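You operate a simulated robot arm through the tools that you are given. There is no shell and no other tool. Be economical: measure what you need, move in short steps, check, and stop when the job is done.

You run a simulated two-armed robot. Do the job below in one go: nothing can be reset, and whatever is moved stays where it is left.

TASK
Take the lid off the green-banded jar and lay it down on the test table. Take the steel cup and leave it on top of the green reel on the cream-legged table. Take the teal brush and put it on the top of the red cabinet. Put one of the green corner guards from the low shelf of the plywood table in the silver wide pan. Do these in any order. Set down upright: steel cup.
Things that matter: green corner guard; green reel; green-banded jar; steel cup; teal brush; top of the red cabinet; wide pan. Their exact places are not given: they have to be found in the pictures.

The check looks at the end state, three seconds after you hand in, the way a careful person would. Anything else that was tipped, shoved, dropped, spilled or broken makes it a failure. Lids that push on must go on centred and level and be pressed home; caps that screw on are set level and turned clockwise until they are tight.

THE ROBOT
Two 7-joint arms with two-finger parallel grippers on one trunk, on a base that drives. Base frame: it is fixed to the floor where the robot stands at the start and does not move with it; the origin is under the middle of the robot, x ahead of it, y to its left, z up; the surface under the hand at the start is at about z = 0.85. Lengths are in m, angles in rad, forces in N, time in s.
The left shoulder is at the start at [0.047, 0.182, 1.192], the right one opposite. With the tool pointing down near the work surface each hand reaches from about 0.22 to 0.72 m from the robot's upright axis, wherever it stands, measured 20 degrees to its own side. Places, roughly: green corner guard (6x6x6 cm) [2.9, -10.1, 0.3]; green reel (9x9x6 cm) [-2.7, 0.5, 0.8]; green-banded jar (6x6x9 cm) [0.6, -0.2, 0.9]; steel cup (7x7x9 cm) [-3, 0.2, 0.8]; teal brush (6x4x5 cm) [-2.5, -0.7, 0.8]; top of the red cabinet (23x19 cm) [0.5, 0.4, 1.1]; wide pan (13x13x3 cm) [2.9, -10.7, 0.6]. Payload 3.91 kg a hand.
The TCP of each hand is the grasp point between the finger pads, 0.03 m short of the fingertips. In the tool frame z runs along the fingers and y along their closing line. The gripper opens to 0.11 m. The fingers are 0.02 m wide and 0.01 m thick; the gripper's body (0.048 by 0.112 m) begins 0.055 m behind the TCP.
Orientation is that of the tool frame in the base frame, as a unit quaternion [x, y, z, w]. With the fingers straight down and closing along the base's y, the tool's x points along the base's -x, its y along +y and its z along -z.

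THE INTERFACE
- The arms move only by the tool jog_arm. It takes "left_commands", "right_commands" or both (then of equal length, played together; a hand with none holds still); each is a list of rows, each a list of 7 numbers: the shift along the tool's x, y, z in units of 500 mm (1.0 is 500 mm), then the turn, a rotation vector about the tool's x, y, z in units of 45 degrees (1.0 is 45 degrees), then the gripper command, from -1 (fully open) to 1 (shut), values between in proportion. In form: [[tx, ty, tz, wx, wy, wz, gripper], ...]. A call has 1 to 8 rows; each row is the pose to reach, as a shift and turn from the pose commanded when the call began, along the tool's axes at that moment. A call with a number of a shift or a turn outside -1 to 1 is refused whole. Rows are played at 5 a second. More than 0.05 m and 0.15 rad between two rows, or a gripper value outside its range, and nothing of the call is played. Where a pose cannot be reached the arm comes as near as it can. A force on the tool above 40 N (or 10 N above the force at the start of the call, whichever is more), or a blocked arm, ends the call early, and 0.2 s more pass. Each finger travels about 0.072 m/s and halts on what it meets, pressing with about 34 N; the grip force reading is that of the motor and also rises with nothing between the fingers. The clock runs only during rows and for 0.2 s after the last one: add rows that repeat a pose to give the fingers time. The reply holds the time, the measured pose of the TCP, the force on the tool along the base axes, the opening and the grip force, in the units named above and with some noise, with the torque about the TCP (base axes, N m) and any sound that the robot's microphone picked up.
- Cameras (640 x 400 px; columns grow to the right, rows downward): "scene" is now at [0.1749, -0.0104, 1.4048]; the picture's right is [0.02, -1.00, 0.00], its down [-0.39, -0.01, -0.92] and it looks along [0.92, 0.02, -0.39] (base axes); focal length 214 px, centre (320, 200). "left" rides on the left gripper at [0.073, -0.017, -0.103] in its tool frame; the picture's right is [0.23, 0.97, 0.00], its down [-0.76, 0.18, -0.62] and it looks along [-0.61, 0.14, 0.78] (tool axes); focal length 222 px, centre (320, 200). "right" rides on the right gripper at [0.073, 0.017, -0.103] in its tool frame; the picture's right is [-0.23, 0.97, 0.00], its down [-0.76, -0.18, -0.62] and it looks along [-0.61, -0.14, 0.78] (tool axes); focal length 222 px, centre (320, 200).
- camera(camera): a new picture of that camera. It takes no simulated time.
- raise_lower(by): slides the trunk up (or, below 0, down) by that many m; the arms and the scene camera ride with it, the base frame stays. It gives what a move gives, with no picture.
- drive_base(legs): drives the robot by 1 to 6 legs, each [ahead, left, turn to the left] in m, m and rad, along the robot's own axes; the way and the turn of a leg run together, so that a leg with both is an arc; at most 1.5 m and 3.142 rad a leg. The arms and the cameras ride along, it lands a little off, and it stops where it bumps. It gives what a move gives.
- aim_head(pan, tilt): turns the head with the scene camera to pan (to the left, within 1.396 rad either way) and tilt (down, from -0.506 to 1.204), counted from straight ahead of the robot. It gives what a move gives.
- point_at(camera, pixels): for up to 12 pixels [column, row] of the newest picture of that camera ("zoom" is the newest enlarged one), the place [x, y, z] in the base frame of the surface seen there, good to about 0.002 m, but the place of the scene camera against the robot may be out by one fixed shift of up to 0.018 m in any direction. It takes no simulated time.
- inspect(camera, box): a new picture of the part [left, top, right, bottom] of that camera's present view, enlarged. It takes no simulated time.
- sign_off(): hands the job in; it is judged then, once.

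Go step by step. Measure first, check grasps and placings, and put right what went wrong. The budget is 110 turns and 108 pictures, counting those below and the enlarged ones. Unless the task says otherwise, let go and move clear before handing in.

The tools are called after "Emit:" by a JSON object that holds its "fn" and its "kwargs". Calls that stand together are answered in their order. jog_arm: Moves the arms, as the interface text tells. Its arguments: {"type":"object","properties":{"left_commands":{"type":"array"},"right_commands":{"type":"array"}},"required":[]} The other tools are called the same way: raise_lower (by) slides the trunk up or down; drive_base (legs) drives the base; aim_head (pan, tilt) turns the head that bears the scene camera; camera (camera) takes a picture; point_at (camera, pixels) gives the place of the surface under pixels of a picture; inspect (camera, box) takes an enlarged picture of a part of a camera's view; sign_off () hands the job in.

At the start:

```text
time: 0.0
left_position: [0.4115, 0.1333, 1.3661]
left_orientation: [-0.001, 1.0, -0.001, 0.001]
left_wrist_force: [0.8, -0.4, 0.2]
left_torque: [-0.02, -0.02, 0.01]
left_finger_gap: 0.1099
left_grasp_force: 0.1
right_position: [0.3259, -0.1667, 1.3283]
right_orientation: [-0.001, 1.0, 0.0, -0.001]
right_wrist_force: [0.6, 0.7, -0.5]
right_torque: [-0.02, 0.0, -0.01]
right_finger_gap: 0.1099
right_grasp_force: 0.0
trunk travel left (down, up): [-0.45, 0.064]
robot x, y, heading: [0.0017, -0.001, 0.001]
head pan, tilt: [0.021, 0.403]
```

scene: 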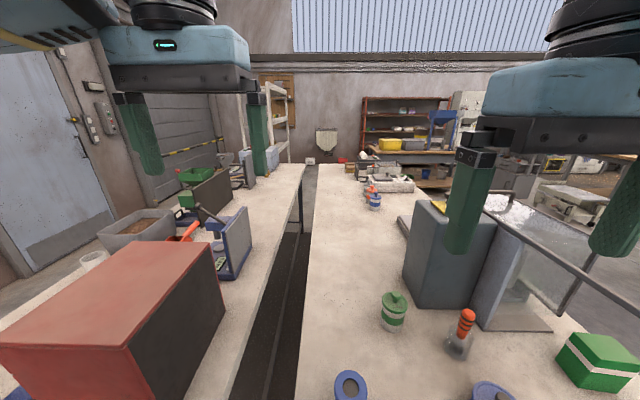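
right: 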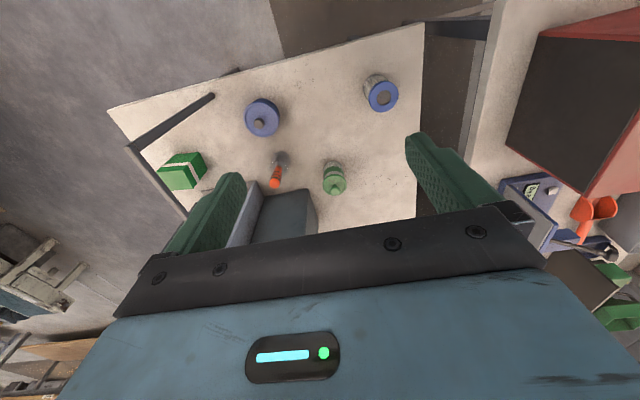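
left: 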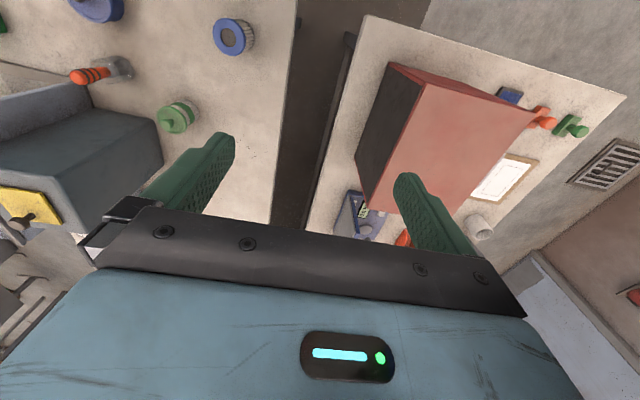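

The green-banded jar appears at about (395,310) in the scene view and the red cabinet at about (120,310). I'll enlarge the jar and measure it.

Emit:
{"fn": "inspect", "kwargs": {"camera": "scene", "box": [330, 260, 490, 360]}}

Emit:
{"fn": "point_at", "kwargs": {"camera": "scene", "pixels": [[394, 297], [395, 309], [393, 322], [360, 290], [120, 275], [200, 255], [20, 340], [120, 335], [340, 330]]}}

Emit:
{"fn": "point_at", "kwargs": {"camera": "right", "pixels": [[333, 184], [333, 170], [352, 186], [330, 120]]}}

```text
4.00 times, centred on (410, 310) of scene
```

zoom: 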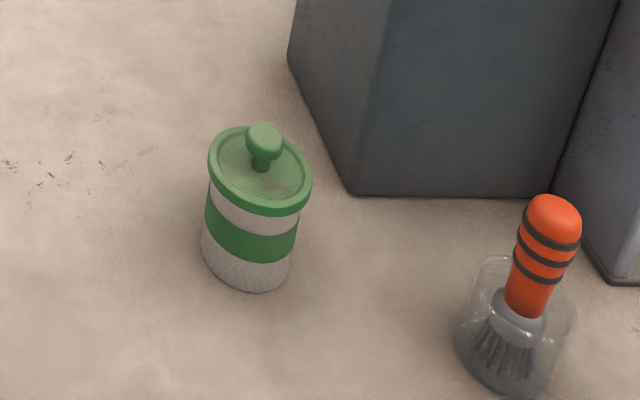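

```text
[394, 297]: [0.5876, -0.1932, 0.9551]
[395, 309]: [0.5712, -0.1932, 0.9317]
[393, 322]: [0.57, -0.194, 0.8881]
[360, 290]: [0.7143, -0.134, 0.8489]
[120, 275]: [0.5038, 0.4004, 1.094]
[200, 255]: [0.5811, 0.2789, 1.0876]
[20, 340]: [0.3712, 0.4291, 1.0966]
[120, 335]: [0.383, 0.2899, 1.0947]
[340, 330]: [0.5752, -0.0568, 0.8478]
```

```text
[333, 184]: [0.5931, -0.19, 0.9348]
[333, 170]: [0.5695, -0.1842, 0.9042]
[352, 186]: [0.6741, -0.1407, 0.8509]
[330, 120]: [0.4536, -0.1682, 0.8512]
```

The jar has a knobbed lid with its top near z 0.955, at about (0.585,-0.19). Before working I need to find out which surface is the test table, so I'll look around.

Emit:
{"fn": "aim_head", "kwargs": {"pan": 1.0, "tilt": 0.5}}

Emit:
{"fn": "camera", "kwargs": {"camera": "scene"}}

Emit:
{"fn": "aim_head", "kwargs": {"pan": -1.0, "tilt": 0.5}}

Emit:
{"fn": "camera", "kwargs": {"camera": "scene"}}

Emit:
{"fn": "aim_head", "kwargs": {"pan": 0.0, "tilt": 0.75}}

Emit:
{"fn": "camera", "kwargs": {"camera": "scene"}}

```text
time: 1.2
left_position: [0.4122, 0.1341, 1.3672]
left_orientation: [-0.001, 1.0, -0.001, 0.0]
left_wrist_force: [0.1, 1.3, 0.1]
left_torque: [-0.01, -0.01, 0.0]
left_finger_gap: 0.1101
left_grasp_force: 0.0
right_position: [0.3254, -0.1664, 1.3285]
right_orientation: [0.0, 1.0, 0.0, 0.0]
right_wrist_force: [0.2, 0.2, -0.6]
right_torque: [-0.02, 0.01, 0.01]
right_finger_gap: 0.1099
right_grasp_force: 0.1
trunk travel left (down, up): [-0.45, 0.064]
robot x, y, heading: [-0.0016, 0.0034, -0.0]
head pan, tilt: [1.0, 0.499]
```

```text
103 pictures are left
```

scene: 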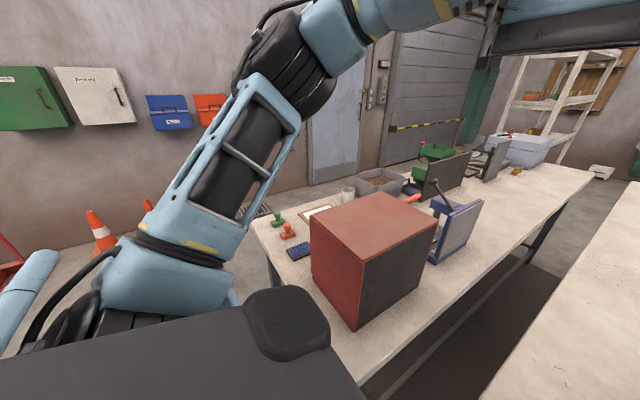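

```text
time: 3.2
left_position: [0.41, 0.1335, 1.366]
left_orientation: [-0.001, 1.0, -0.001, 0.001]
left_wrist_force: [0.3, 0.7, -0.9]
left_torque: [0.02, -0.03, -0.01]
left_finger_gap: 0.1097
left_grasp_force: 0.0
right_position: [0.3259, -0.1664, 1.3292]
right_orientation: [0.0, 1.0, 0.0, 0.0]
right_wrist_force: [-0.6, -0.2, -0.2]
right_torque: [0.0, -0.02, 0.04]
right_finger_gap: 0.1102
right_grasp_force: 0.1
trunk travel left (down, up): [-0.45, 0.064]
robot x, y, heading: [0.0009, 0.0042, 0.002]
head pan, tilt: [-1.0, 0.499]
```

```text
102 pictures are left
```

scene: 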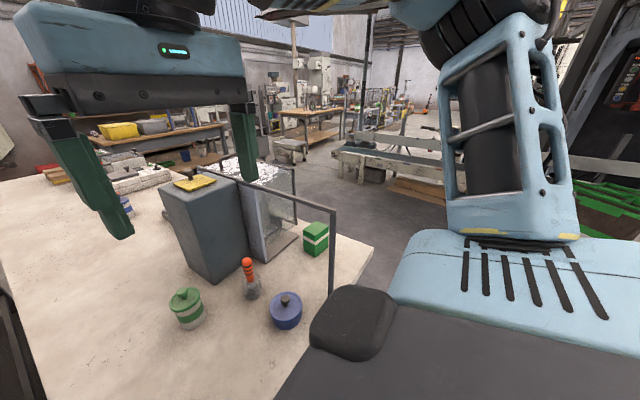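

```text
time: 4.5
left_position: [0.4108, 0.1347, 1.3665]
left_orientation: [-0.002, 1.0, -0.001, 0.001]
left_wrist_force: [-0.8, -0.3, 0.5]
left_torque: [0.04, 0.0, -0.03]
left_finger_gap: 0.11
left_grasp_force: 0.1
right_position: [0.3258, -0.1651, 1.3269]
right_orientation: [0.0, 1.0, 0.0, 0.0]
right_wrist_force: [-0.6, -0.8, 0.2]
right_torque: [0.0, 0.01, -0.01]
right_finger_gap: 0.1101
right_grasp_force: 0.0
trunk travel left (down, up): [-0.45, 0.064]
robot x, y, heading: [0.0005, -0.0026, -0.003]
head pan, tilt: [0.0, 0.75]
```

```text
101 pictures are left
```

scene: 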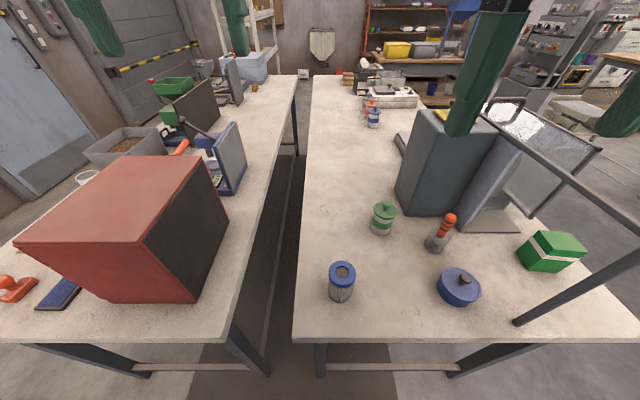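

The jar's table carries the test gear, so I take it to be the test table. A tall grey box stands just behind the jar, so I'll measure it for clearance.

Emit:
{"fn": "point_at", "kwargs": {"camera": "scene", "pixels": [[384, 207], [383, 222], [405, 205], [450, 212], [412, 150], [470, 150], [430, 120], [455, 285], [463, 279], [447, 219], [435, 245], [340, 270]]}}

Emit:
{"fn": "jog_arm", "kwargs": {"right_commands": [[-0.06, 0, 0.06, 0, 0, 0, -1], [-0.12, 0, 0.12, 0, 0, 0, -1], [-0.18, 0, 0.18, 0, 0, 0, -1], [-0.24, 0, 0.22, 0, 0, 0, -1], [-0.28, 0, 0.26, 0, 0, 0, -1], [-0.32, 0, 0.3, 0, 0, 0, -1]]}}

Emit:
{"fn": "camera", "kwargs": {"camera": "right"}}

```text
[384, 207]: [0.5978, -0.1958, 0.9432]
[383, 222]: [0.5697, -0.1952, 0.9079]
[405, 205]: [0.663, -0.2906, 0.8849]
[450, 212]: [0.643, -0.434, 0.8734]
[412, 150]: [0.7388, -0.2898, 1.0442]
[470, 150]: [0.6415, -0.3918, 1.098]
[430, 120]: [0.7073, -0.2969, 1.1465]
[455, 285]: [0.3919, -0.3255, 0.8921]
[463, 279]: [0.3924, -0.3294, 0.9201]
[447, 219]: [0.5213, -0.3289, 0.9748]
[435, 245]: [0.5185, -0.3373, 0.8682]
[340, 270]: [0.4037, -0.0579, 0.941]
```

```text
time: 5.8
left_position: [0.4116, 0.1338, 1.3652]
left_orientation: [-0.001, 1.0, 0.001, -0.001]
left_wrist_force: [0.0, 0.3, 0.0]
left_torque: [0.02, 0.07, 0.0]
left_finger_gap: 0.1101
left_grasp_force: 0.0
right_position: [0.4867, -0.1675, 1.1768]
right_orientation: [0.0, 1.0, -0.001, 0.0]
right_wrist_force: [0.5, 0.1, -0.1]
right_torque: [0.01, 0.0, -0.01]
right_finger_gap: 0.11
right_grasp_force: 0.0
trunk travel left (down, up): [-0.45, 0.064]
robot x, y, heading: [0.0011, 0.0009, -0.001]
head pan, tilt: [0.0, 0.75]
```

```text
100 pictures are left
```

right: 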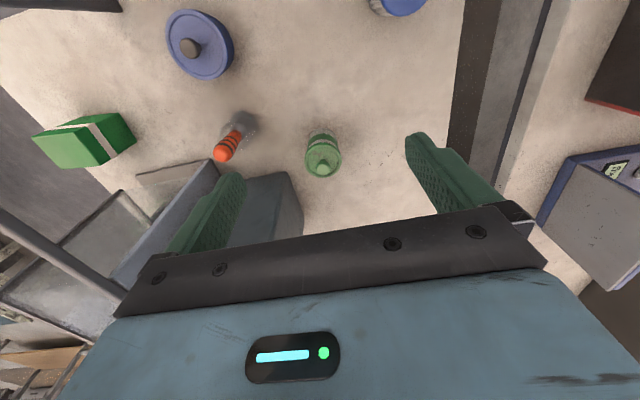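

The jar is at (322,158) in the right wrist view. I'll measure its lid and knob in an enlarged view.

Emit:
{"fn": "inspect", "kwargs": {"camera": "right", "box": [282, 125, 362, 185]}}

Emit:
{"fn": "point_at", "kwargs": {"camera": "right", "pixels": [[322, 168], [321, 160], [308, 157], [337, 157], [322, 176], [322, 148], [302, 195], [299, 178], [255, 200]]}}

```text
6.67 times, centred on (322, 155) of right
```

zoom: 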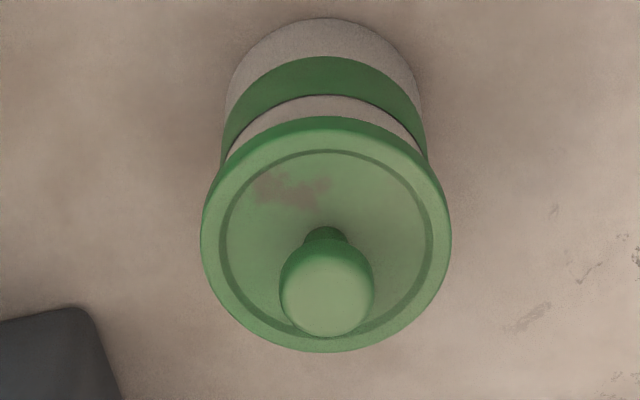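

```text
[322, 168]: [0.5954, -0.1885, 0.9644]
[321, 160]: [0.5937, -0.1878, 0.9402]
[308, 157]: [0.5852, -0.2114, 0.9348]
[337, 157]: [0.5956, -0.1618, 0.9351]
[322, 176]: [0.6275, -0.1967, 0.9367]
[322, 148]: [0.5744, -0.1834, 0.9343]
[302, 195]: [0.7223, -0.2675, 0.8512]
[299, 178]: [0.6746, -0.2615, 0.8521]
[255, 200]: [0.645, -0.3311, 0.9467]
```

The knob top is at zoom (327,295) and the lid rim spans (200–452, 117–352). I'll get finer points from that.

Emit:
{"fn": "point_at", "kwargs": {"camera": "zoom", "pixels": [[327, 300], [285, 295], [370, 295], [327, 325], [208, 235], [445, 235], [335, 125], [320, 345], [325, 238], [325, 200]]}}

```text
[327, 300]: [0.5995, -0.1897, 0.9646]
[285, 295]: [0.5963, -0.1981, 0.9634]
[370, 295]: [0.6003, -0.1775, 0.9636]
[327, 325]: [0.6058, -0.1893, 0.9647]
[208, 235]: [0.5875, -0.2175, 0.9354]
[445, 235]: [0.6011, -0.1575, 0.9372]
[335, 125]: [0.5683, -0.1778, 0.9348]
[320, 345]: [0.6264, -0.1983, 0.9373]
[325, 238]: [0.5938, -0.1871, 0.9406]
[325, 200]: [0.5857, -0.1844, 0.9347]
```

The lid centre is (0.597,-0.188), and the knob head spans z 0.95–0.965. I'll move over it, half-close the gripper, then descend so the fingertips straddle the knob.

Emit:
{"fn": "jog_arm", "kwargs": {"right_commands": [[-0.07, -0.014, 0.0, 0, 0, 0, -0.3], [-0.14, -0.028, 0.0, 0, 0, 0, 0.1], [-0.22, -0.041, 0.03, 0, 0, 0, 0.1], [-0.22, -0.041, 0.11, 0, 0, 0, 0.1], [-0.22, -0.041, 0.19, 0, 0, 0, 0.1], [-0.22, -0.041, 0.26, 0, 0, 0, 0.1], [-0.22, -0.041, 0.31, 0, 0, 0, 0.1], [-0.22, -0.041, 0.31, 0, 0, 0, 0.1]]}}

Emit:
{"fn": "camera", "kwargs": {"camera": "right"}}

```text
time: 7.7
left_position: [0.41, 0.1344, 1.3655]
left_orientation: [-0.001, 1.0, 0.0, 0.0]
left_wrist_force: [0.4, 0.7, -0.6]
left_torque: [0.0, 0.04, 0.03]
left_finger_gap: 0.1099
left_grasp_force: 0.0
right_position: [0.5718, -0.2031, 1.0209]
right_orientation: [0.001, 1.0, 0.0, 0.001]
right_wrist_force: [0.0, -0.5, 0.2]
right_torque: [0.03, 0.02, -0.01]
right_finger_gap: 0.0497
right_grasp_force: 0.2
right hand out of reach, approached as far as the arm can: row 1, 2, 3, 4, 5, 6, 7, 8
trunk travel left (down, up): [-0.45, 0.064]
robot x, y, heading: [-0.002, 0.0005, 0.002]
head pan, tilt: [0.0, 0.75]
```

```text
98 pictures are left
```

right: 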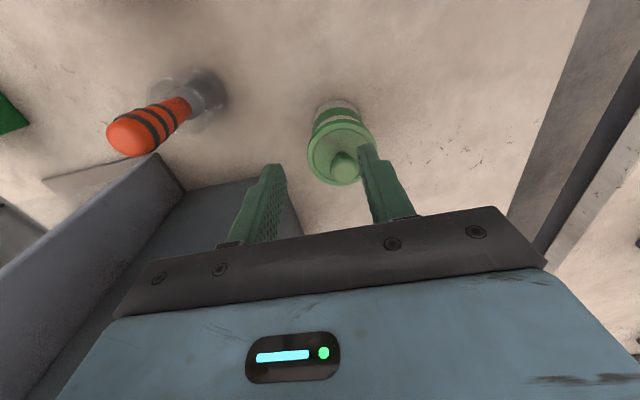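

The hand came short at (0.572,-0.203,1.021) because the rows at greater height were out of reach. From this lower height I'll try the remaining shift, staying above the knob.

Emit:
{"fn": "jog_arm", "kwargs": {"right_commands": [[-0.025, 0.015, 0, 0, 0, 0, 0.1], [-0.05, 0.03, 0, 0, 0, 0, 0.1], [-0.05, 0.03, 0, 0, 0, 0, 0.1]]}}

```text
time: 8.4
left_position: [0.4117, 0.1343, 1.3657]
left_orientation: [-0.001, 1.0, -0.001, 0.0]
left_wrist_force: [0.1, 0.0, 0.7]
left_torque: [0.0, 0.02, 0.0]
left_finger_gap: 0.11
left_grasp_force: 0.1
right_position: [0.5713, -0.2039, 1.0201]
right_orientation: [0.0, 1.0, 0.001, 0.001]
right_wrist_force: [0.2, -0.3, 0.8]
right_torque: [0.01, -0.01, -0.01]
right_finger_gap: 0.0495
right_grasp_force: 0.1
right hand out of reach, approached as far as the arm can: row 1, 2, 3
trunk travel left (down, up): [-0.45, 0.064]
robot x, y, heading: [-0.0009, 0.0007, 0.002]
head pan, tilt: [0.0, 0.75]
```

The arm is at its reach limit at this height. I'll raise the trunk by 0.06, so the hand works lower relative to the shoulder.

Emit:
{"fn": "raise_lower", "kwargs": {"by": 0.06}}

Emit:
{"fn": "point_at", "kwargs": {"camera": "scene", "pixels": [[345, 340], [500, 340], [320, 360], [250, 365]]}}

Emit:
{"fn": "jog_arm", "kwargs": {"right_commands": [[0, 0, 0.06, 0, 0, 0, 0.1], [-0.025, 0.015, 0.1, 0, 0, 0, 0.1], [-0.05, 0.03, 0.12, 0, 0, 0, 0.1], [-0.05, 0.03, 0.12, 0, 0, 0, 0.1]]}}

```text
time: 9.4
left_position: [0.4121, 0.134, 1.4239]
left_orientation: [0.0, 1.0, 0.001, -0.002]
left_wrist_force: [0.3, -0.5, -0.4]
left_torque: [-0.03, -0.01, 0.02]
left_finger_gap: 0.11
left_grasp_force: 0.1
right_position: [0.5566, -0.2044, 1.195]
right_orientation: [0.0, 0.995, -0.001, 0.103]
right_wrist_force: [-0.2, -0.2, -0.1]
right_torque: [0.01, 0.04, -0.03]
right_finger_gap: 0.0493
right_grasp_force: 0.2
trunk travel left (down, up): [-0.51, 0.004]
robot x, y, heading: [0.0014, 0.0007, 0.003]
head pan, tilt: [0.0, 0.75]
```

```text
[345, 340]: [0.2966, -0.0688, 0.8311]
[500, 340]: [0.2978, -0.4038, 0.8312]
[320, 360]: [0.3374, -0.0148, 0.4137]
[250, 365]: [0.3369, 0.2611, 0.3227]
```

```text
time: 10.4
left_position: [0.4107, 0.1335, 1.4261]
left_orientation: [-0.001, 1.0, -0.001, 0.0]
left_wrist_force: [-1.1, -0.4, -0.6]
left_torque: [0.02, 0.0, 0.02]
left_finger_gap: 0.1101
left_grasp_force: 0.0
right_position: [0.5672, -0.2083, 1.142]
right_orientation: [-0.001, 0.994, 0.002, 0.106]
right_wrist_force: [0.2, 0.2, 0.2]
right_torque: [0.02, -0.01, 0.01]
right_finger_gap: 0.0495
right_grasp_force: 0.1
right hand out of reach, approached as far as the arm can: row 2, 3, 4
trunk travel left (down, up): [-0.51, 0.004]
robot x, y, heading: [0.0002, -0.0015, 0.001]
head pan, tilt: [0.0, 0.75]
```

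The arm wound itself toward a limit, tilted about 12°. I'll retract it to a comfortable place and straighten the tool, then descend before reaching out.

Emit:
{"fn": "jog_arm", "kwargs": {"right_commands": [[0.07, 0.02, -0.04, 0, 0.06, 0, 0.1], [0.14, 0.04, -0.08, 0, 0.14, 0, 0.1], [0.218, 0.06, -0.12, 0, 0.2, 0, 0.1], [0.218, 0.07, -0.12, 0, 0.27, 0, 0.1], [0.218, 0.07, -0.12, 0, 0.27, 0, 0.1]]}}

```text
time: 11.7
left_position: [0.41, 0.1339, 1.4263]
left_orientation: [-0.001, 1.0, -0.002, 0.001]
left_wrist_force: [-0.1, 1.2, -0.3]
left_torque: [0.01, -0.04, 0.0]
left_finger_gap: 0.1098
left_grasp_force: 0.1
right_position: [0.4463, -0.1749, 1.1797]
right_orientation: [0.0, 1.0, -0.001, -0.001]
right_wrist_force: [-0.1, -0.7, -0.1]
right_torque: [0.02, -0.01, -0.02]
right_finger_gap: 0.0496
right_grasp_force: 0.1
trunk travel left (down, up): [-0.51, 0.004]
robot x, y, heading: [0.0016, 0.001, 0.0]
head pan, tilt: [0.0, 0.75]
```

Straight and retracted now at (0.446,-0.175,1.180). I'll descend to z≈1.02, then go out.

Emit:
{"fn": "jog_arm", "kwargs": {"right_commands": [[0, 0, 0.09, 0, 0, 0, 0.1], [0, 0, 0.18, 0, 0, 0, 0.1], [0, 0, 0.27, 0, 0, 0, 0.1], [0, 0, 0.32, 0, 0, 0, 0.1], [-0.08, -0.007, 0.32, 0, 0, 0, 0.1], [-0.16, -0.014, 0.32, 0, 0, 0, 0.1], [-0.24, -0.02, 0.32, 0, 0, 0, 0.1], [-0.302, -0.026, 0.32, 0, 0, 0, 0.1]]}}

Emit:
{"fn": "camera", "kwargs": {"camera": "right"}}

```text
time: 13.4
left_position: [0.4107, 0.1341, 1.4259]
left_orientation: [-0.001, 1.0, 0.0, 0.0]
left_wrist_force: [0.7, 0.4, 0.1]
left_torque: [0.03, -0.01, -0.02]
left_finger_gap: 0.1099
left_grasp_force: 0.1
right_position: [0.5294, -0.2344, 1.0442]
right_orientation: [-0.001, 1.0, 0.001, 0.0]
right_wrist_force: [0.2, 0.0, -0.4]
right_torque: [0.02, 0.0, -0.07]
right_finger_gap: 0.0496
right_grasp_force: 0.0
right hand out of reach, approached as far as the arm can: row 5, 6, 7, 8
trunk travel left (down, up): [-0.51, 0.004]
robot x, y, heading: [0.0011, -0.0024, -0.001]
head pan, tilt: [0.0, 0.75]
```

```text
97 pictures are left
```

right: 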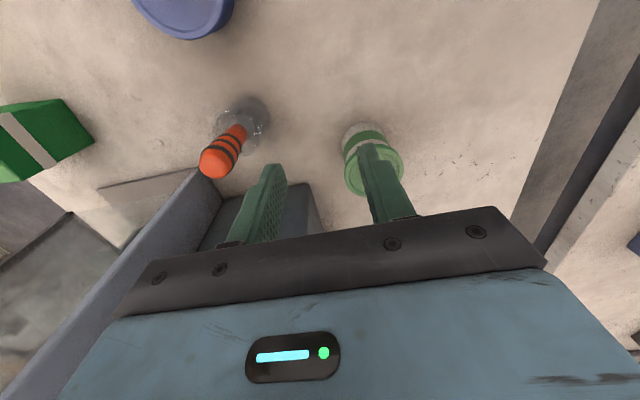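

The hand is again short and pushed outward to y=-0.234, so the arm prefers a closer target. I'll bring the hand back and look down to see how much room there is between the base and the table.

Emit:
{"fn": "jog_arm", "kwargs": {"right_commands": [[0.08, 0.05, -0.05, 0, 0, 0, 0.1], [0.16, 0.1, -0.1, 0, 0, 0, 0.1], [0.22, 0.12, -0.18, 0, 0, 0, 0.1], [0.22, 0.12, -0.18, 0, 0, 0, 0.1]]}}

Emit:
{"fn": "aim_head", "kwargs": {"pan": 0.0, "tilt": 1.2}}

Emit:
{"fn": "camera", "kwargs": {"camera": "scene"}}

```text
refused: row 1 steps farther than a row can; nothing moved
```

```text
time: 14.3
left_position: [0.4111, 0.1347, 1.4269]
left_orientation: [-0.001, 1.0, -0.001, 0.0]
left_wrist_force: [0.4, -0.1, -0.7]
left_torque: [0.02, -0.02, 0.01]
left_finger_gap: 0.11
left_grasp_force: 0.0
right_position: [0.53, -0.2334, 1.0443]
right_orientation: [0.0, 1.0, 0.001, 0.0]
right_wrist_force: [0.2, -0.1, -0.1]
right_torque: [-0.02, 0.05, -0.01]
right_finger_gap: 0.0496
right_grasp_force: 0.0
trunk travel left (down, up): [-0.51, 0.004]
robot x, y, heading: [-0.0002, -0.0017, 0.002]
head pan, tilt: [0.0, 1.201]
```

```text
96 pictures are left
```

scene: 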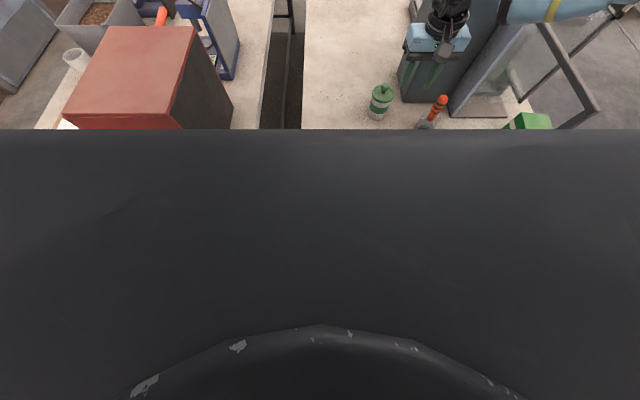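

The black torso hides the floor gap. The earlier reach was better with the trunk lower, so I'll retract the hand, lower the trunk and retry.

Emit:
{"fn": "jog_arm", "kwargs": {"right_commands": [[0.06, 0.02, -0.05, 0, 0, 0, 0.1], [0.12, 0.06, -0.1, 0, 0, 0, 0.1], [0.18, 0.1, -0.15, 0, 0, 0, 0.1], [0.2, 0.12, -0.23, 0, 0, 0, 0.1], [0.2, 0.12, -0.31, 0, 0, 0, 0.1], [0.2, 0.12, -0.31, 0, 0, 0, 0.1]]}}

Emit:
{"fn": "raise_lower", "kwargs": {"by": -0.16}}

Emit:
{"fn": "aim_head", "kwargs": {"pan": 0.0, "tilt": 0.6}}

```text
time: 15.8
left_position: [0.4122, 0.1334, 1.4265]
left_orientation: [0.0, 1.0, 0.0, 0.0]
left_wrist_force: [-0.1, -0.4, 0.1]
left_torque: [-0.01, 0.0, -0.02]
left_finger_gap: 0.1101
left_grasp_force: 0.1
right_position: [0.4295, -0.1746, 1.1949]
right_orientation: [-0.001, 1.0, 0.0, -0.001]
right_wrist_force: [-0.6, -0.2, -0.8]
right_torque: [0.03, 0.0, 0.05]
right_finger_gap: 0.0496
right_grasp_force: 0.1
trunk travel left (down, up): [-0.51, 0.004]
robot x, y, heading: [-0.0005, -0.0022, 0.0]
head pan, tilt: [0.0, 1.201]
```

```text
time: 17.3
left_position: [0.4181, 0.1365, 1.2726]
left_orientation: [-0.007, 1.0, -0.003, -0.007]
left_wrist_force: [6.9, -0.6, -0.5]
left_torque: [0.09, 0.69, 0.16]
left_finger_gap: 0.1103
left_grasp_force: 0.1
right_position: [0.4311, -0.1722, 1.0448]
right_orientation: [0.0, 1.0, 0.001, -0.005]
right_wrist_force: [0.2, 0.6, 0.1]
right_torque: [0.02, -0.02, 0.0]
right_finger_gap: 0.0496
right_grasp_force: 0.0
trunk travel left (down, up): [-0.361, 0.154]
robot x, y, heading: [-0.0005, 0.0001, 0.003]
head pan, tilt: [0.0, 1.201]
stopped: the force on the tool passed its limit at 48 N (the readings are from after the stop); the commanded pose is now the measured one
```

```text
time: 18.3
left_position: [0.4179, 0.1384, 1.2766]
left_orientation: [-0.008, 1.0, -0.007, -0.006]
left_wrist_force: [34.1, 11.4, 54.9]
left_torque: [-2.18, 9.1, -0.76]
left_finger_gap: 0.1102
left_grasp_force: 0.0
right_position: [0.4302, -0.1731, 1.0457]
right_orientation: [0.0, 1.0, 0.0, -0.003]
right_wrist_force: [-0.1, -0.4, -0.7]
right_torque: [0.01, 0.01, 0.0]
right_finger_gap: 0.0497
right_grasp_force: 0.1
trunk travel left (down, up): [-0.361, 0.154]
robot x, y, heading: [0.0016, 0.0001, -0.004]
head pan, tilt: [0.0, 0.6]
```

The left hand touched something during the lowering (48 N). I'll raise the trunk slightly to free it, then look.

Emit:
{"fn": "raise_lower", "kwargs": {"by": 0.05}}

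Emit:
{"fn": "camera", "kwargs": {"camera": "left"}}

Emit:
{"fn": "camera", "kwargs": {"camera": "scene"}}

```text
time: 19.2
left_position: [0.4164, 0.1368, 1.3204]
left_orientation: [-0.004, 1.0, 0.001, -0.007]
left_wrist_force: [-0.1, -0.9, 0.4]
left_torque: [0.0, 0.0, 0.04]
left_finger_gap: 0.1101
left_grasp_force: 0.1
right_position: [0.4318, -0.1731, 1.095]
right_orientation: [0.0, 1.0, 0.0, -0.004]
right_wrist_force: [0.6, 0.5, 0.6]
right_torque: [-0.01, 0.03, -0.01]
right_finger_gap: 0.0495
right_grasp_force: 0.0
trunk travel left (down, up): [-0.411, 0.104]
robot x, y, heading: [-0.0028, -0.0005, 0.001]
head pan, tilt: [0.0, 0.6]
```

```text
95 pictures are left
```

left: 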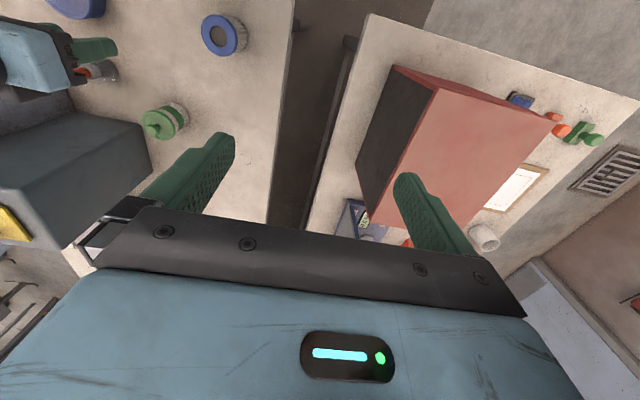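

```text
94 pictures are left
```

scene: 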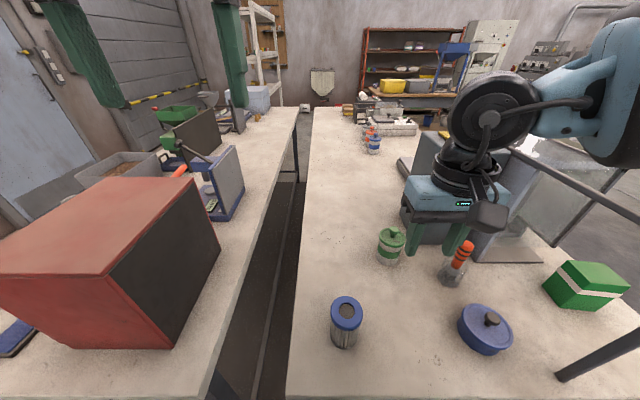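

Nothing looks shoved, and the force is gone with the trunk 4 cm below the start. I'll try the jar approach at this trunk height.

Emit:
{"fn": "jog_arm", "kwargs": {"right_commands": [[0, 0, 0.08, 0, 0, 0, 0.1], [-0.05, -0.005, 0.15, 0, 0, 0, 0.1], [-0.13, -0.01, 0.15, 0, 0, 0, 0.1], [-0.21, -0.015, 0.15, 0, 0, 0, 0.1], [-0.27, -0.02, 0.15, 0, 0, 0, 0.1], [-0.33, -0.03, 0.15, 0, 0, 0, 0.1]]}}

```text
time: 20.8
left_position: [0.4145, 0.1376, 1.3221]
left_orientation: [-0.005, 1.0, -0.005, -0.006]
left_wrist_force: [0.7, -0.1, -0.2]
left_torque: [0.0, 0.01, 0.0]
left_finger_gap: 0.1099
left_grasp_force: 0.1
right_position: [0.582, -0.2024, 1.0529]
right_orientation: [0.003, 0.999, -0.003, 0.035]
right_wrist_force: [0.0, 0.3, 0.2]
right_torque: [0.01, 0.0, 0.01]
right_finger_gap: 0.0496
right_grasp_force: 0.1
right hand out of reach, approached as far as the arm can: row 6
trunk travel left (down, up): [-0.411, 0.104]
robot x, y, heading: [-0.0006, -0.0057, -0.003]
head pan, tilt: [0.0, 0.6]
stopped in row 6 (right hand): the arm was blocked; the commanded pose is now the measured one
```

The arm was blocked at row 6. I'll look to see what it touched.

Emit:
{"fn": "aim_head", "kwargs": {"pan": -0.5, "tilt": 0.5}}

Emit:
{"fn": "camera", "kwargs": {"camera": "scene"}}

Emit:
{"fn": "camera", "kwargs": {"camera": "right"}}

```text
time: 21.7
left_position: [0.4115, 0.1389, 1.3252]
left_orientation: [-0.004, 1.0, -0.004, -0.003]
left_wrist_force: [-0.4, 0.6, -0.5]
left_torque: [0.0, 0.01, -0.03]
left_finger_gap: 0.11
left_grasp_force: 0.1
right_position: [0.5809, -0.2015, 1.0527]
right_orientation: [0.002, 0.999, -0.001, 0.034]
right_wrist_force: [0.4, 0.2, 0.0]
right_torque: [0.0, 0.03, 0.0]
right_finger_gap: 0.0493
right_grasp_force: 0.1
trunk travel left (down, up): [-0.411, 0.104]
robot x, y, heading: [-0.0002, 0.0002, -0.002]
head pan, tilt: [-0.499, 0.499]
```

```text
93 pictures are left
```

scene: 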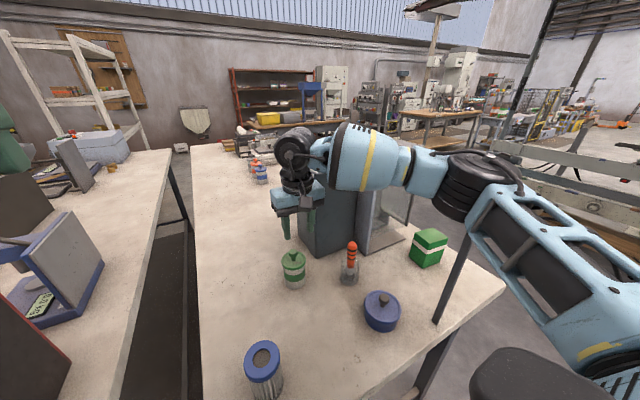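

```text
92 pictures are left
```

right: 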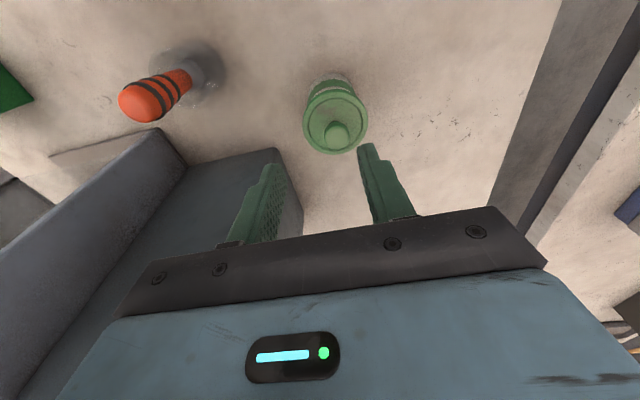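

The right forearm lies low over the grey box (370,155), which is what blocked it. I'll use the left arm instead after shifting the base right, so first I retract the right hand and measure the black pole at (437,315).

Emit:
{"fn": "point_at", "kwargs": {"camera": "scene", "pixels": [[437, 318], [452, 275], [465, 240], [293, 258], [300, 145], [600, 300], [430, 230]]}}

Emit:
{"fn": "jog_arm", "kwargs": {"right_commands": [[0.06, 0, -0.06, 0, 0, 0, 0.1], [0.12, 0, -0.12, 0, 0, 0, 0.1], [0.18, 0.02, -0.18, 0, 0, 0, 0.1], [0.24, 0.04, -0.24, 0, 0.04, 0, 0.1], [0.32, 0.06, -0.3, 0, 0.09, 0, 0.1], [0.4, 0.06, -0.36, 0, 0.09, 0, 0.1], [0.46, 0.06, -0.42, 0, 0.09, 0, 0.1], [0.52, 0.06, -0.46, 0, 0.09, 0, 0.1]]}}

Emit:
{"fn": "raise_lower", "kwargs": {"by": 0.04}}

Emit:
{"fn": "camera", "kwargs": {"camera": "scene"}}

```text
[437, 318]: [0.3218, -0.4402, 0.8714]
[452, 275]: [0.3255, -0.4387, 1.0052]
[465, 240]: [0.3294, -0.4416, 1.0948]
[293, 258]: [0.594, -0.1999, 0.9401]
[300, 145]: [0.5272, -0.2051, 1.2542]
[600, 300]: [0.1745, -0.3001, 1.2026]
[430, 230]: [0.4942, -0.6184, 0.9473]
```

```text
refused: row 5 steps farther than a row can; nothing moved
```

```text
time: 22.6
left_position: [0.4198, 0.1346, 1.3612]
left_orientation: [-0.005, 1.0, -0.002, -0.008]
left_wrist_force: [-0.4, -0.8, -0.4]
left_torque: [0.01, 0.03, 0.03]
left_finger_gap: 0.1102
left_grasp_force: 0.1
right_position: [0.5801, -0.2043, 1.1207]
right_orientation: [0.002, 0.998, 0.0, 0.059]
right_wrist_force: [0.9, -1.0, 0.4]
right_torque: [-0.02, -0.02, 0.02]
right_finger_gap: 0.0496
right_grasp_force: 0.0
trunk travel left (down, up): [-0.451, 0.064]
robot x, y, heading: [0.0069, -0.0005, 0.002]
head pan, tilt: [-0.499, 0.499]
```

```text
91 pictures are left
```

scene: 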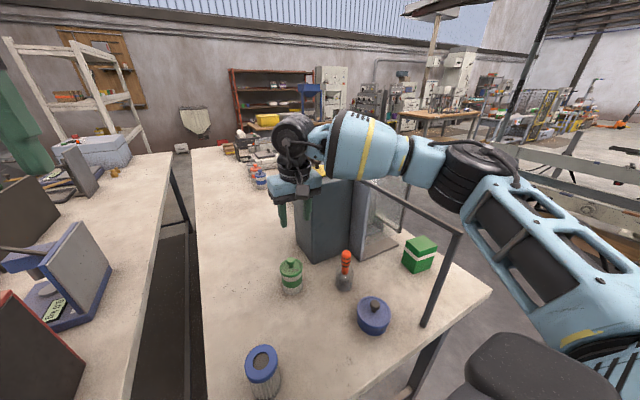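

The pole (0.325,-0.44, up to z≈1.1) and the rail explain the block. I'll retract the right hand high, in smaller rows.

Emit:
{"fn": "jog_arm", "kwargs": {"right_commands": [[0.055, 0.01, -0.062, 0, 0.02, 0, 0.1], [0.111, 0.02, -0.124, 0, 0.04, 0, 0.1], [0.166, 0.03, -0.186, 0, 0.06, 0, 0.1], [0.222, 0.04, -0.248, 0, 0.08, 0, 0.1], [0.277, 0.05, -0.31, 0, 0.1, 0, 0.1], [0.333, 0.06, -0.372, 0, 0.12, 0, 0.1], [0.388, 0.07, -0.434, 0, 0.14, 0, 0.1], [0.444, 0.07, -0.496, 0, 0.15, 0, 0.1]]}}

Emit:
{"fn": "camera", "kwargs": {"camera": "scene"}}

```text
time: 24.4
left_position: [0.4169, 0.1353, 1.3635]
left_orientation: [-0.005, 1.0, -0.004, -0.005]
left_wrist_force: [-0.9, -0.4, -0.7]
left_torque: [-0.01, -0.01, 0.02]
left_finger_gap: 0.1101
left_grasp_force: 0.0
right_position: [0.3288, -0.1684, 1.3411]
right_orientation: [0.002, 1.0, 0.0, 0.001]
right_wrist_force: [1.1, 0.2, -0.4]
right_torque: [-0.01, -0.04, -0.02]
right_finger_gap: 0.0495
right_grasp_force: 0.0
trunk travel left (down, up): [-0.451, 0.064]
robot x, y, heading: [0.0, -0.0025, -0.005]
head pan, tilt: [-0.499, 0.499]
```

```text
90 pictures are left
```

scene: 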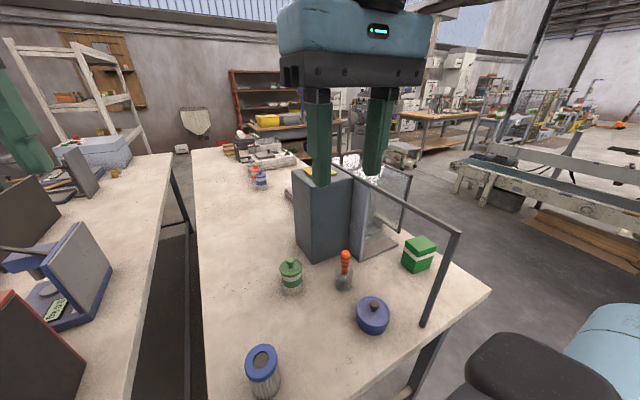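

The right arm is retracted high again. Now I'll strafe right by 0.36 m so the jar falls in the left arm's comfortable zone.

Emit:
{"fn": "drive_base", "kwargs": {"legs": [[0, -0.18, 0], [0, -0.18, 0]]}}

Emit:
{"fn": "camera", "kwargs": {"camera": "left"}}

```text
time: 28.4
left_position: [0.419, -0.2325, 1.3633]
left_orientation: [-0.004, 1.0, -0.003, -0.006]
left_wrist_force: [-1.0, -0.1, -0.4]
left_torque: [0.0, 0.01, -0.01]
left_finger_gap: 0.1099
left_grasp_force: 0.0
right_position: [0.3281, -0.5346, 1.3407]
right_orientation: [0.002, 1.0, 0.0, 0.001]
right_wrist_force: [0.8, 0.6, 0.1]
right_torque: [0.01, 0.0, -0.04]
right_finger_gap: 0.0493
right_grasp_force: 0.0
trunk travel left (down, up): [-0.451, 0.064]
robot x, y, heading: [-0.0024, -0.3684, -0.002]
head pan, tilt: [-0.499, 0.499]
```

```text
89 pictures are left
```

left: 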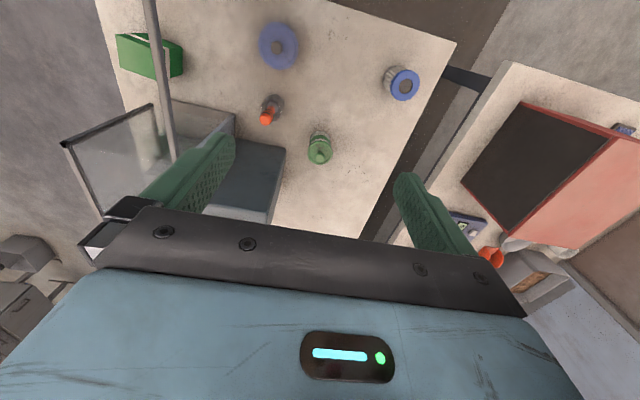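

The left hand is clear, with the jar at (318,148) below. I'll descend the left arm in front of the jar first.

Emit:
{"fn": "jog_arm", "kwargs": {"left_commands": [[-0.01, 0.03, 0.07, 0, 0, 0, -0.5], [-0.02, 0.06, 0.15, 0, 0, 0, 0.1], [-0.04, 0.09, 0.23, 0, 0, 0, 0.1], [-0.06, 0.09, 0.31, 0, 0, 0, 0.1], [-0.06, 0.09, 0.4, 0, 0.01, 0, 0.1], [-0.06, 0.09, 0.48, 0, 0.015, 0, 0.1], [-0.06, 0.09, 0.57, 0, 0.015, 0, 0.1], [-0.06, 0.09, 0.66, 0, 0.015, 0, 0.1]]}}

Emit:
{"fn": "camera", "kwargs": {"camera": "left"}}

```text
time: 30.2
left_position: [0.4415, -0.1884, 1.032]
left_orientation: [-0.004, 1.0, -0.003, -0.013]
left_wrist_force: [-0.5, 1.1, -0.5]
left_torque: [0.02, -0.02, 0.02]
left_finger_gap: 0.0495
left_grasp_force: 0.1
right_position: [0.3296, -0.5331, 1.3405]
right_orientation: [0.003, 1.0, 0.0, 0.001]
right_wrist_force: [0.0, -0.2, -0.3]
right_torque: [-0.02, -0.01, 0.01]
right_finger_gap: 0.0493
right_grasp_force: 0.0
trunk travel left (down, up): [-0.451, 0.064]
robot x, y, heading: [-0.0052, -0.3703, -0.002]
head pan, tilt: [-0.499, 0.499]
```

```text
88 pictures are left
```

left: 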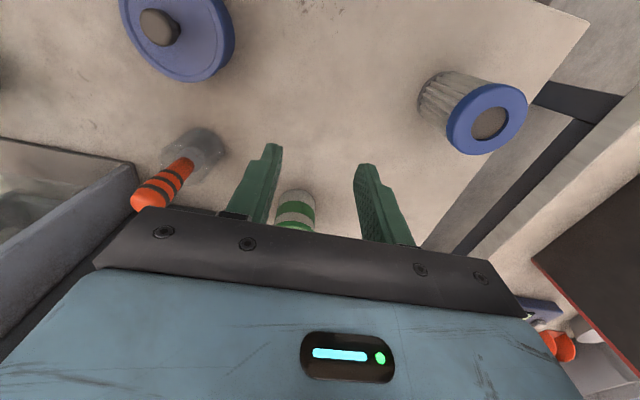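

Good, the left hand is at (0.441,-0.188,1.032). Now I go forward over the knob.

Emit:
{"fn": "jog_arm", "kwargs": {"left_commands": [[-0.08, 0, 0, 0, -0.01, 0, 0.1], [-0.16, 0, 0, 0, -0.033, 0, 0.1], [-0.24, 0, 0, 0, -0.033, 0, 0.1], [-0.31, 0, 0, 0, -0.033, 0, 0.1], [-0.31, 0, 0, 0, -0.033, 0, 0.1]]}}

Emit:
{"fn": "camera", "kwargs": {"camera": "left"}}

```text
time: 31.4
left_position: [0.5965, -0.1869, 1.0288]
left_orientation: [-0.003, 1.0, -0.004, 0.001]
left_wrist_force: [-0.1, -0.1, 0.5]
left_torque: [-0.01, 0.0, 0.02]
left_finger_gap: 0.0494
left_grasp_force: 0.0
right_position: [0.328, -0.5334, 1.3397]
right_orientation: [0.004, 1.0, 0.0, 0.0]
right_wrist_force: [-0.5, 0.0, -0.4]
right_torque: [-0.01, 0.03, 0.01]
right_finger_gap: 0.0494
right_grasp_force: 0.1
trunk travel left (down, up): [-0.451, 0.064]
robot x, y, heading: [-0.0002, -0.3656, 0.0]
head pan, tilt: [-0.499, 0.499]
```

```text
87 pictures are left
```

left: 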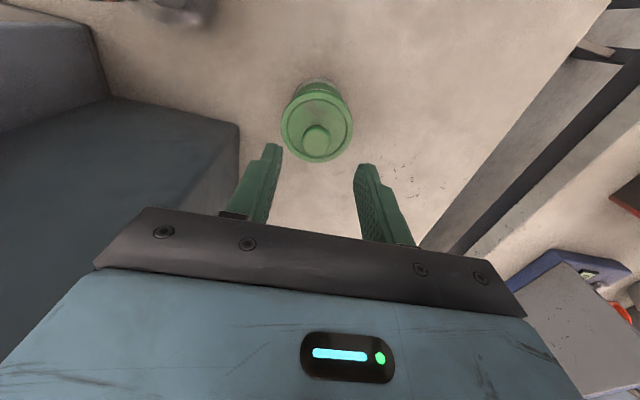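

The left arm reaches well. I'll re-measure the knob at (316,138) with this camera before going down.

Emit:
{"fn": "point_at", "kwargs": {"camera": "left", "pixels": [[316, 137], [306, 138], [327, 138], [283, 120], [352, 118], [314, 160], [316, 90], [317, 148]]}}

```text
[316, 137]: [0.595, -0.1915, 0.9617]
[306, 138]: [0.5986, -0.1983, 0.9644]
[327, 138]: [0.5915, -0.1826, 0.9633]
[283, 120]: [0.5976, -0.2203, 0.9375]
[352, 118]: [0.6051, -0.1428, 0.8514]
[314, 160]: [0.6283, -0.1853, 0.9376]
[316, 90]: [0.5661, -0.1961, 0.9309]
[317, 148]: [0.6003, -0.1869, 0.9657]
```

Knob centre is (0.597,-0.190), so I'm aligned. I'll descend 57 mm and close on the knob.

Emit:
{"fn": "jog_arm", "kwargs": {"left_commands": [[0, -0.004, 0.06, 0, 0, 0, 0.1], [0, -0.004, 0.1, 0, 0, 0, 0.1], [0, -0.004, 0.114, 0, 0, 0, 0.1], [0, -0.004, 0.114, 0, 0, 0, 0.6], [0, -0.004, 0.114, 0, 0, 0, 1], [0, -0.004, 0.114, 0, 0, 0, 1], [0, -0.004, 0.114, 0, 0, 0, 1]]}}

Emit:
{"fn": "camera", "kwargs": {"camera": "left"}}

```text
time: 33.0
left_position: [0.5986, -0.1892, 0.9703]
left_orientation: [-0.005, 1.0, -0.003, 0.0]
left_wrist_force: [0.7, 0.2, 0.6]
left_torque: [-0.02, 0.03, 0.01]
left_finger_gap: 0.0218
left_grasp_force: 33.7
right_position: [0.3285, -0.5333, 1.3412]
right_orientation: [0.002, 1.0, 0.0, 0.001]
right_wrist_force: [-0.3, -0.5, -0.2]
right_torque: [0.02, -0.01, 0.02]
right_finger_gap: 0.0495
right_grasp_force: 0.0
trunk travel left (down, up): [-0.451, 0.064]
robot x, y, heading: [0.0027, -0.3692, -0.004]
head pan, tilt: [-0.499, 0.499]
heard: snap
```

```text
86 pictures are left
```

left: 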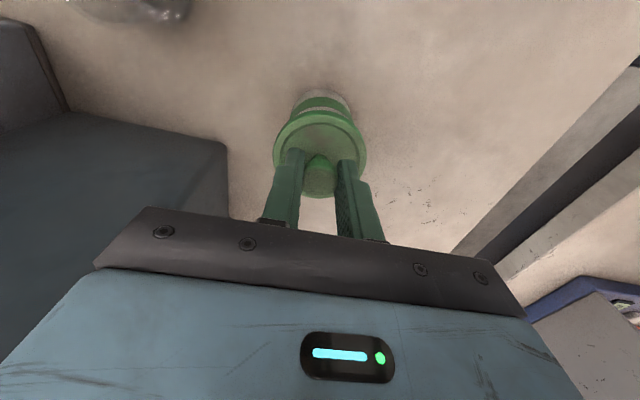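

The knob is gripped (gap 0.022). A "snap" was heard, possibly the lid working loose; I'll lift gently and check.

Emit:
{"fn": "jog_arm", "kwargs": {"left_commands": [[0, 0, -0.004, 0, 0, 0, 1], [0, 0, -0.01, 0, 0, 0, 1], [0, 0, -0.02, 0, 0, 0, 1]]}}

Emit:
{"fn": "camera", "kwargs": {"camera": "left"}}

```text
time: 33.9
left_position: [0.5979, -0.1898, 0.9819]
left_orientation: [-0.004, 1.0, -0.003, 0.001]
left_wrist_force: [-0.1, 0.2, -0.1]
left_torque: [0.01, -0.03, -0.01]
left_finger_gap: 0.0217
left_grasp_force: 34.0
right_position: [0.3288, -0.5333, 1.3409]
right_orientation: [0.002, 1.0, -0.001, 0.001]
right_wrist_force: [0.6, 0.1, -0.6]
right_torque: [0.0, 0.02, 0.02]
right_finger_gap: 0.0496
right_grasp_force: 0.1
trunk travel left (down, up): [-0.451, 0.064]
robot x, y, heading: [0.0002, -0.3688, -0.004]
head pan, tilt: [-0.499, 0.499]
```

```text
85 pictures are left
```

left: 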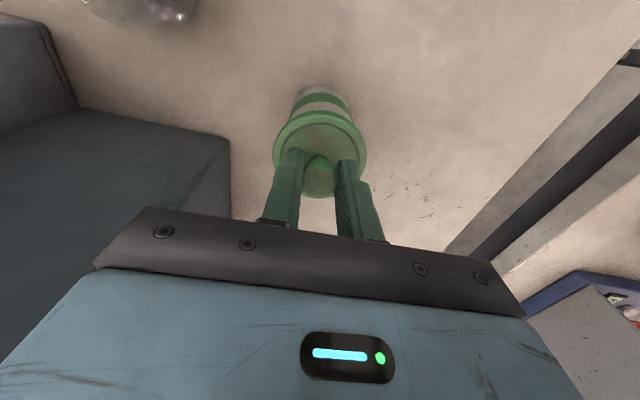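

The lid has moved up with the fingers. I'll enlarge both views to see whether the jar stayed.

Emit:
{"fn": "inspect", "kwargs": {"camera": "left", "box": [260, 70, 380, 210]}}

Emit:
{"fn": "aim_head", "kwargs": {"pan": 0.25, "tilt": 0.6}}

Emit:
{"fn": "camera", "kwargs": {"camera": "scene"}}

```text
2.86 times, centred on (320, 140) of left
```

zoom: 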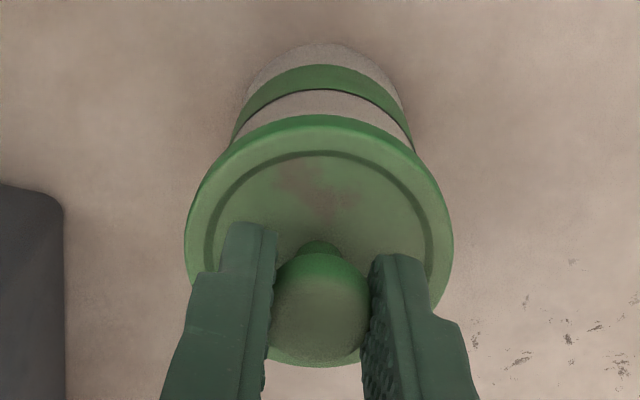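

```text
time: 35.0
left_position: [0.5992, -0.1897, 0.9807]
left_orientation: [-0.004, 1.0, -0.003, 0.0]
left_wrist_force: [0.4, 0.6, 0.0]
left_torque: [0.02, 0.0, 0.02]
left_finger_gap: 0.0217
left_grasp_force: 33.7
right_position: [0.329, -0.5346, 1.341]
right_orientation: [0.002, 1.0, 0.0, 0.001]
right_wrist_force: [0.3, -0.5, 0.0]
right_torque: [-0.04, 0.0, -0.01]
right_finger_gap: 0.0496
right_grasp_force: 0.0
trunk travel left (down, up): [-0.451, 0.064]
robot x, y, heading: [-0.0013, -0.369, 0.002]
head pan, tilt: [0.25, 0.6]
```

```text
83 pictures are left
```

scene: 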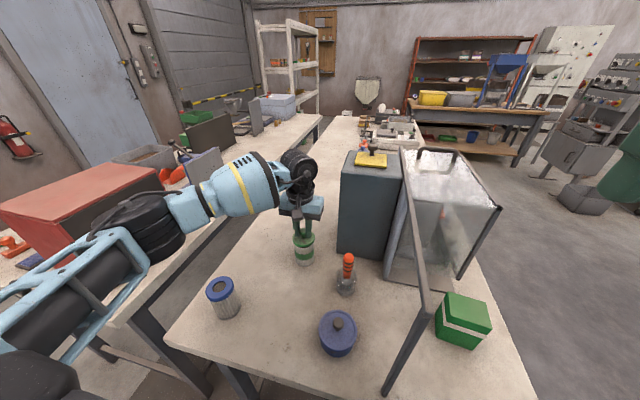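

There is almost no added weight on the wrist, so the lid is likely free. I'll lift 6 cm more and look.

Emit:
{"fn": "jog_arm", "kwargs": {"left_commands": [[0, 0, -0.04, 0, 0, 0, 1], [0, 0, -0.08, 0, 0, 0, 1], [0, 0, -0.12, 0, 0, 0, 1]]}}

Emit:
{"fn": "inspect", "kwargs": {"camera": "scene", "box": [240, 170, 380, 290]}}

```text
time: 35.8
left_position: [0.5975, -0.1883, 1.0427]
left_orientation: [-0.004, 1.0, -0.003, 0.002]
left_wrist_force: [0.3, 0.9, -0.2]
left_torque: [0.04, -0.05, 0.02]
left_finger_gap: 0.0218
left_grasp_force: 33.6
right_position: [0.328, -0.5348, 1.3417]
right_orientation: [0.003, 1.0, 0.0, 0.001]
right_wrist_force: [-0.9, 0.6, -0.1]
right_torque: [-0.01, 0.01, -0.04]
right_finger_gap: 0.0494
right_grasp_force: 0.0
trunk travel left (down, up): [-0.451, 0.064]
robot x, y, heading: [-0.001, -0.3691, 0.0]
head pan, tilt: [0.25, 0.6]
```

```text
3.33 times, centred on (310, 230) of scene
```

zoom: 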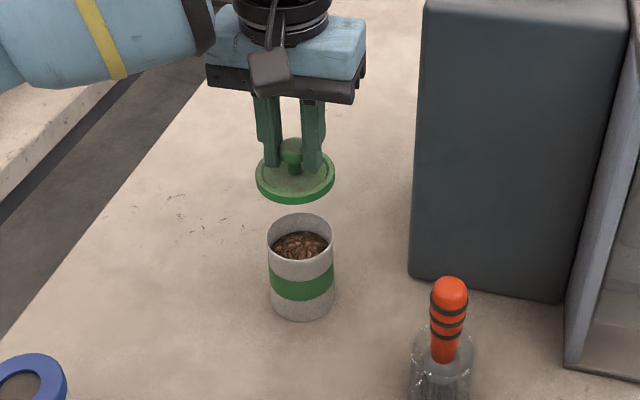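

The lid is off and the jar stayed put, still full. I'll measure the lid's bottom edge relative to the hand for a soft set-down at a clear spot near (0.47,-0.19).

Emit:
{"fn": "point_at", "kwargs": {"camera": "zoom", "pixels": [[295, 202], [295, 197], [295, 190], [295, 183], [300, 222], [300, 318], [190, 330], [292, 150]]}}

Emit:
{"fn": "jog_arm", "kwargs": {"left_commands": [[0.08, 0, -0.02, 0, 0, 0, 1], [0.16, 0, -0.02, 0, 0, 0, 1], [0.25, 0, -0.02, 0, 0, 0, 1], [0.25, 0, 0.06, 0, 0, 0, 1], [0.25, 0, 0.12, 0, 0, 0, 1], [0.25, 0, 0.2, 0, 0, 0, 1], [0.25, 0, 0.25, 0, 0, 0, 1]]}}

Emit:
{"fn": "inspect", "kwargs": {"camera": "scene", "box": [220, 200, 360, 320]}}

```text
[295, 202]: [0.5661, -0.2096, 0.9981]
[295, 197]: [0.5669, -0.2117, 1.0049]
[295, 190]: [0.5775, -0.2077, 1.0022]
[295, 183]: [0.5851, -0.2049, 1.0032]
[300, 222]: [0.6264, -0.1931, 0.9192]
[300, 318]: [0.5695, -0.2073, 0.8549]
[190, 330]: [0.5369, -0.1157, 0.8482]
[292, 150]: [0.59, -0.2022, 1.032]
```

```text
time: 37.4
left_position: [0.4735, -0.1916, 0.9164]
left_orientation: [-0.005, 1.0, -0.003, 0.001]
left_wrist_force: [-0.4, 0.5, 0.6]
left_torque: [-0.04, 0.0, 0.01]
left_finger_gap: 0.0218
left_grasp_force: 34.2
right_position: [0.3301, -0.5344, 1.3411]
right_orientation: [0.003, 1.0, 0.001, 0.001]
right_wrist_force: [-0.4, 0.9, -0.7]
right_torque: [-0.02, 0.02, -0.02]
right_finger_gap: 0.0494
right_grasp_force: 0.0
trunk travel left (down, up): [-0.451, 0.064]
robot x, y, heading: [0.0028, -0.3661, 0.0]
head pan, tilt: [0.25, 0.6]
```

```text
3.33 times, centred on (290, 260) of scene
```

zoom: 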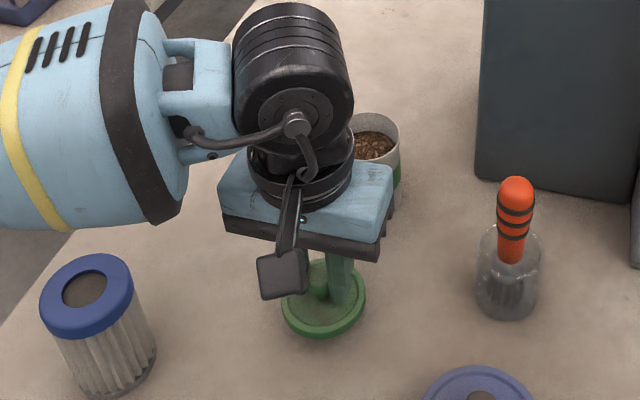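

The lid bottom is about 45 mm below the TCP, so contact is expected near TCP z 0.895. I'll lower 20 mm gently.

Emit:
{"fn": "jog_arm", "kwargs": {"left_commands": [[0, 0, 0.02, 0, 0, 0, 1], [0, 0, 0.034, 0, 0, 0, 1], [0, 0, 0.04, 0, 0, 0, 1]]}}

```text
time: 38.1
left_position: [0.4745, -0.1915, 0.8969]
left_orientation: [-0.004, 1.0, -0.003, 0.001]
left_wrist_force: [0.1, -0.6, -0.4]
left_torque: [-0.02, -0.03, 0.0]
left_finger_gap: 0.0216
left_grasp_force: 34.0
right_position: [0.329, -0.5337, 1.3404]
right_orientation: [0.002, 1.0, -0.001, 0.0]
right_wrist_force: [0.2, 0.1, 0.1]
right_torque: [-0.02, 0.0, -0.04]
right_finger_gap: 0.0496
right_grasp_force: 0.0
trunk travel left (down, up): [-0.451, 0.064]
robot x, y, heading: [-0.0006, -0.37, -0.001]
head pan, tilt: [0.25, 0.6]
```

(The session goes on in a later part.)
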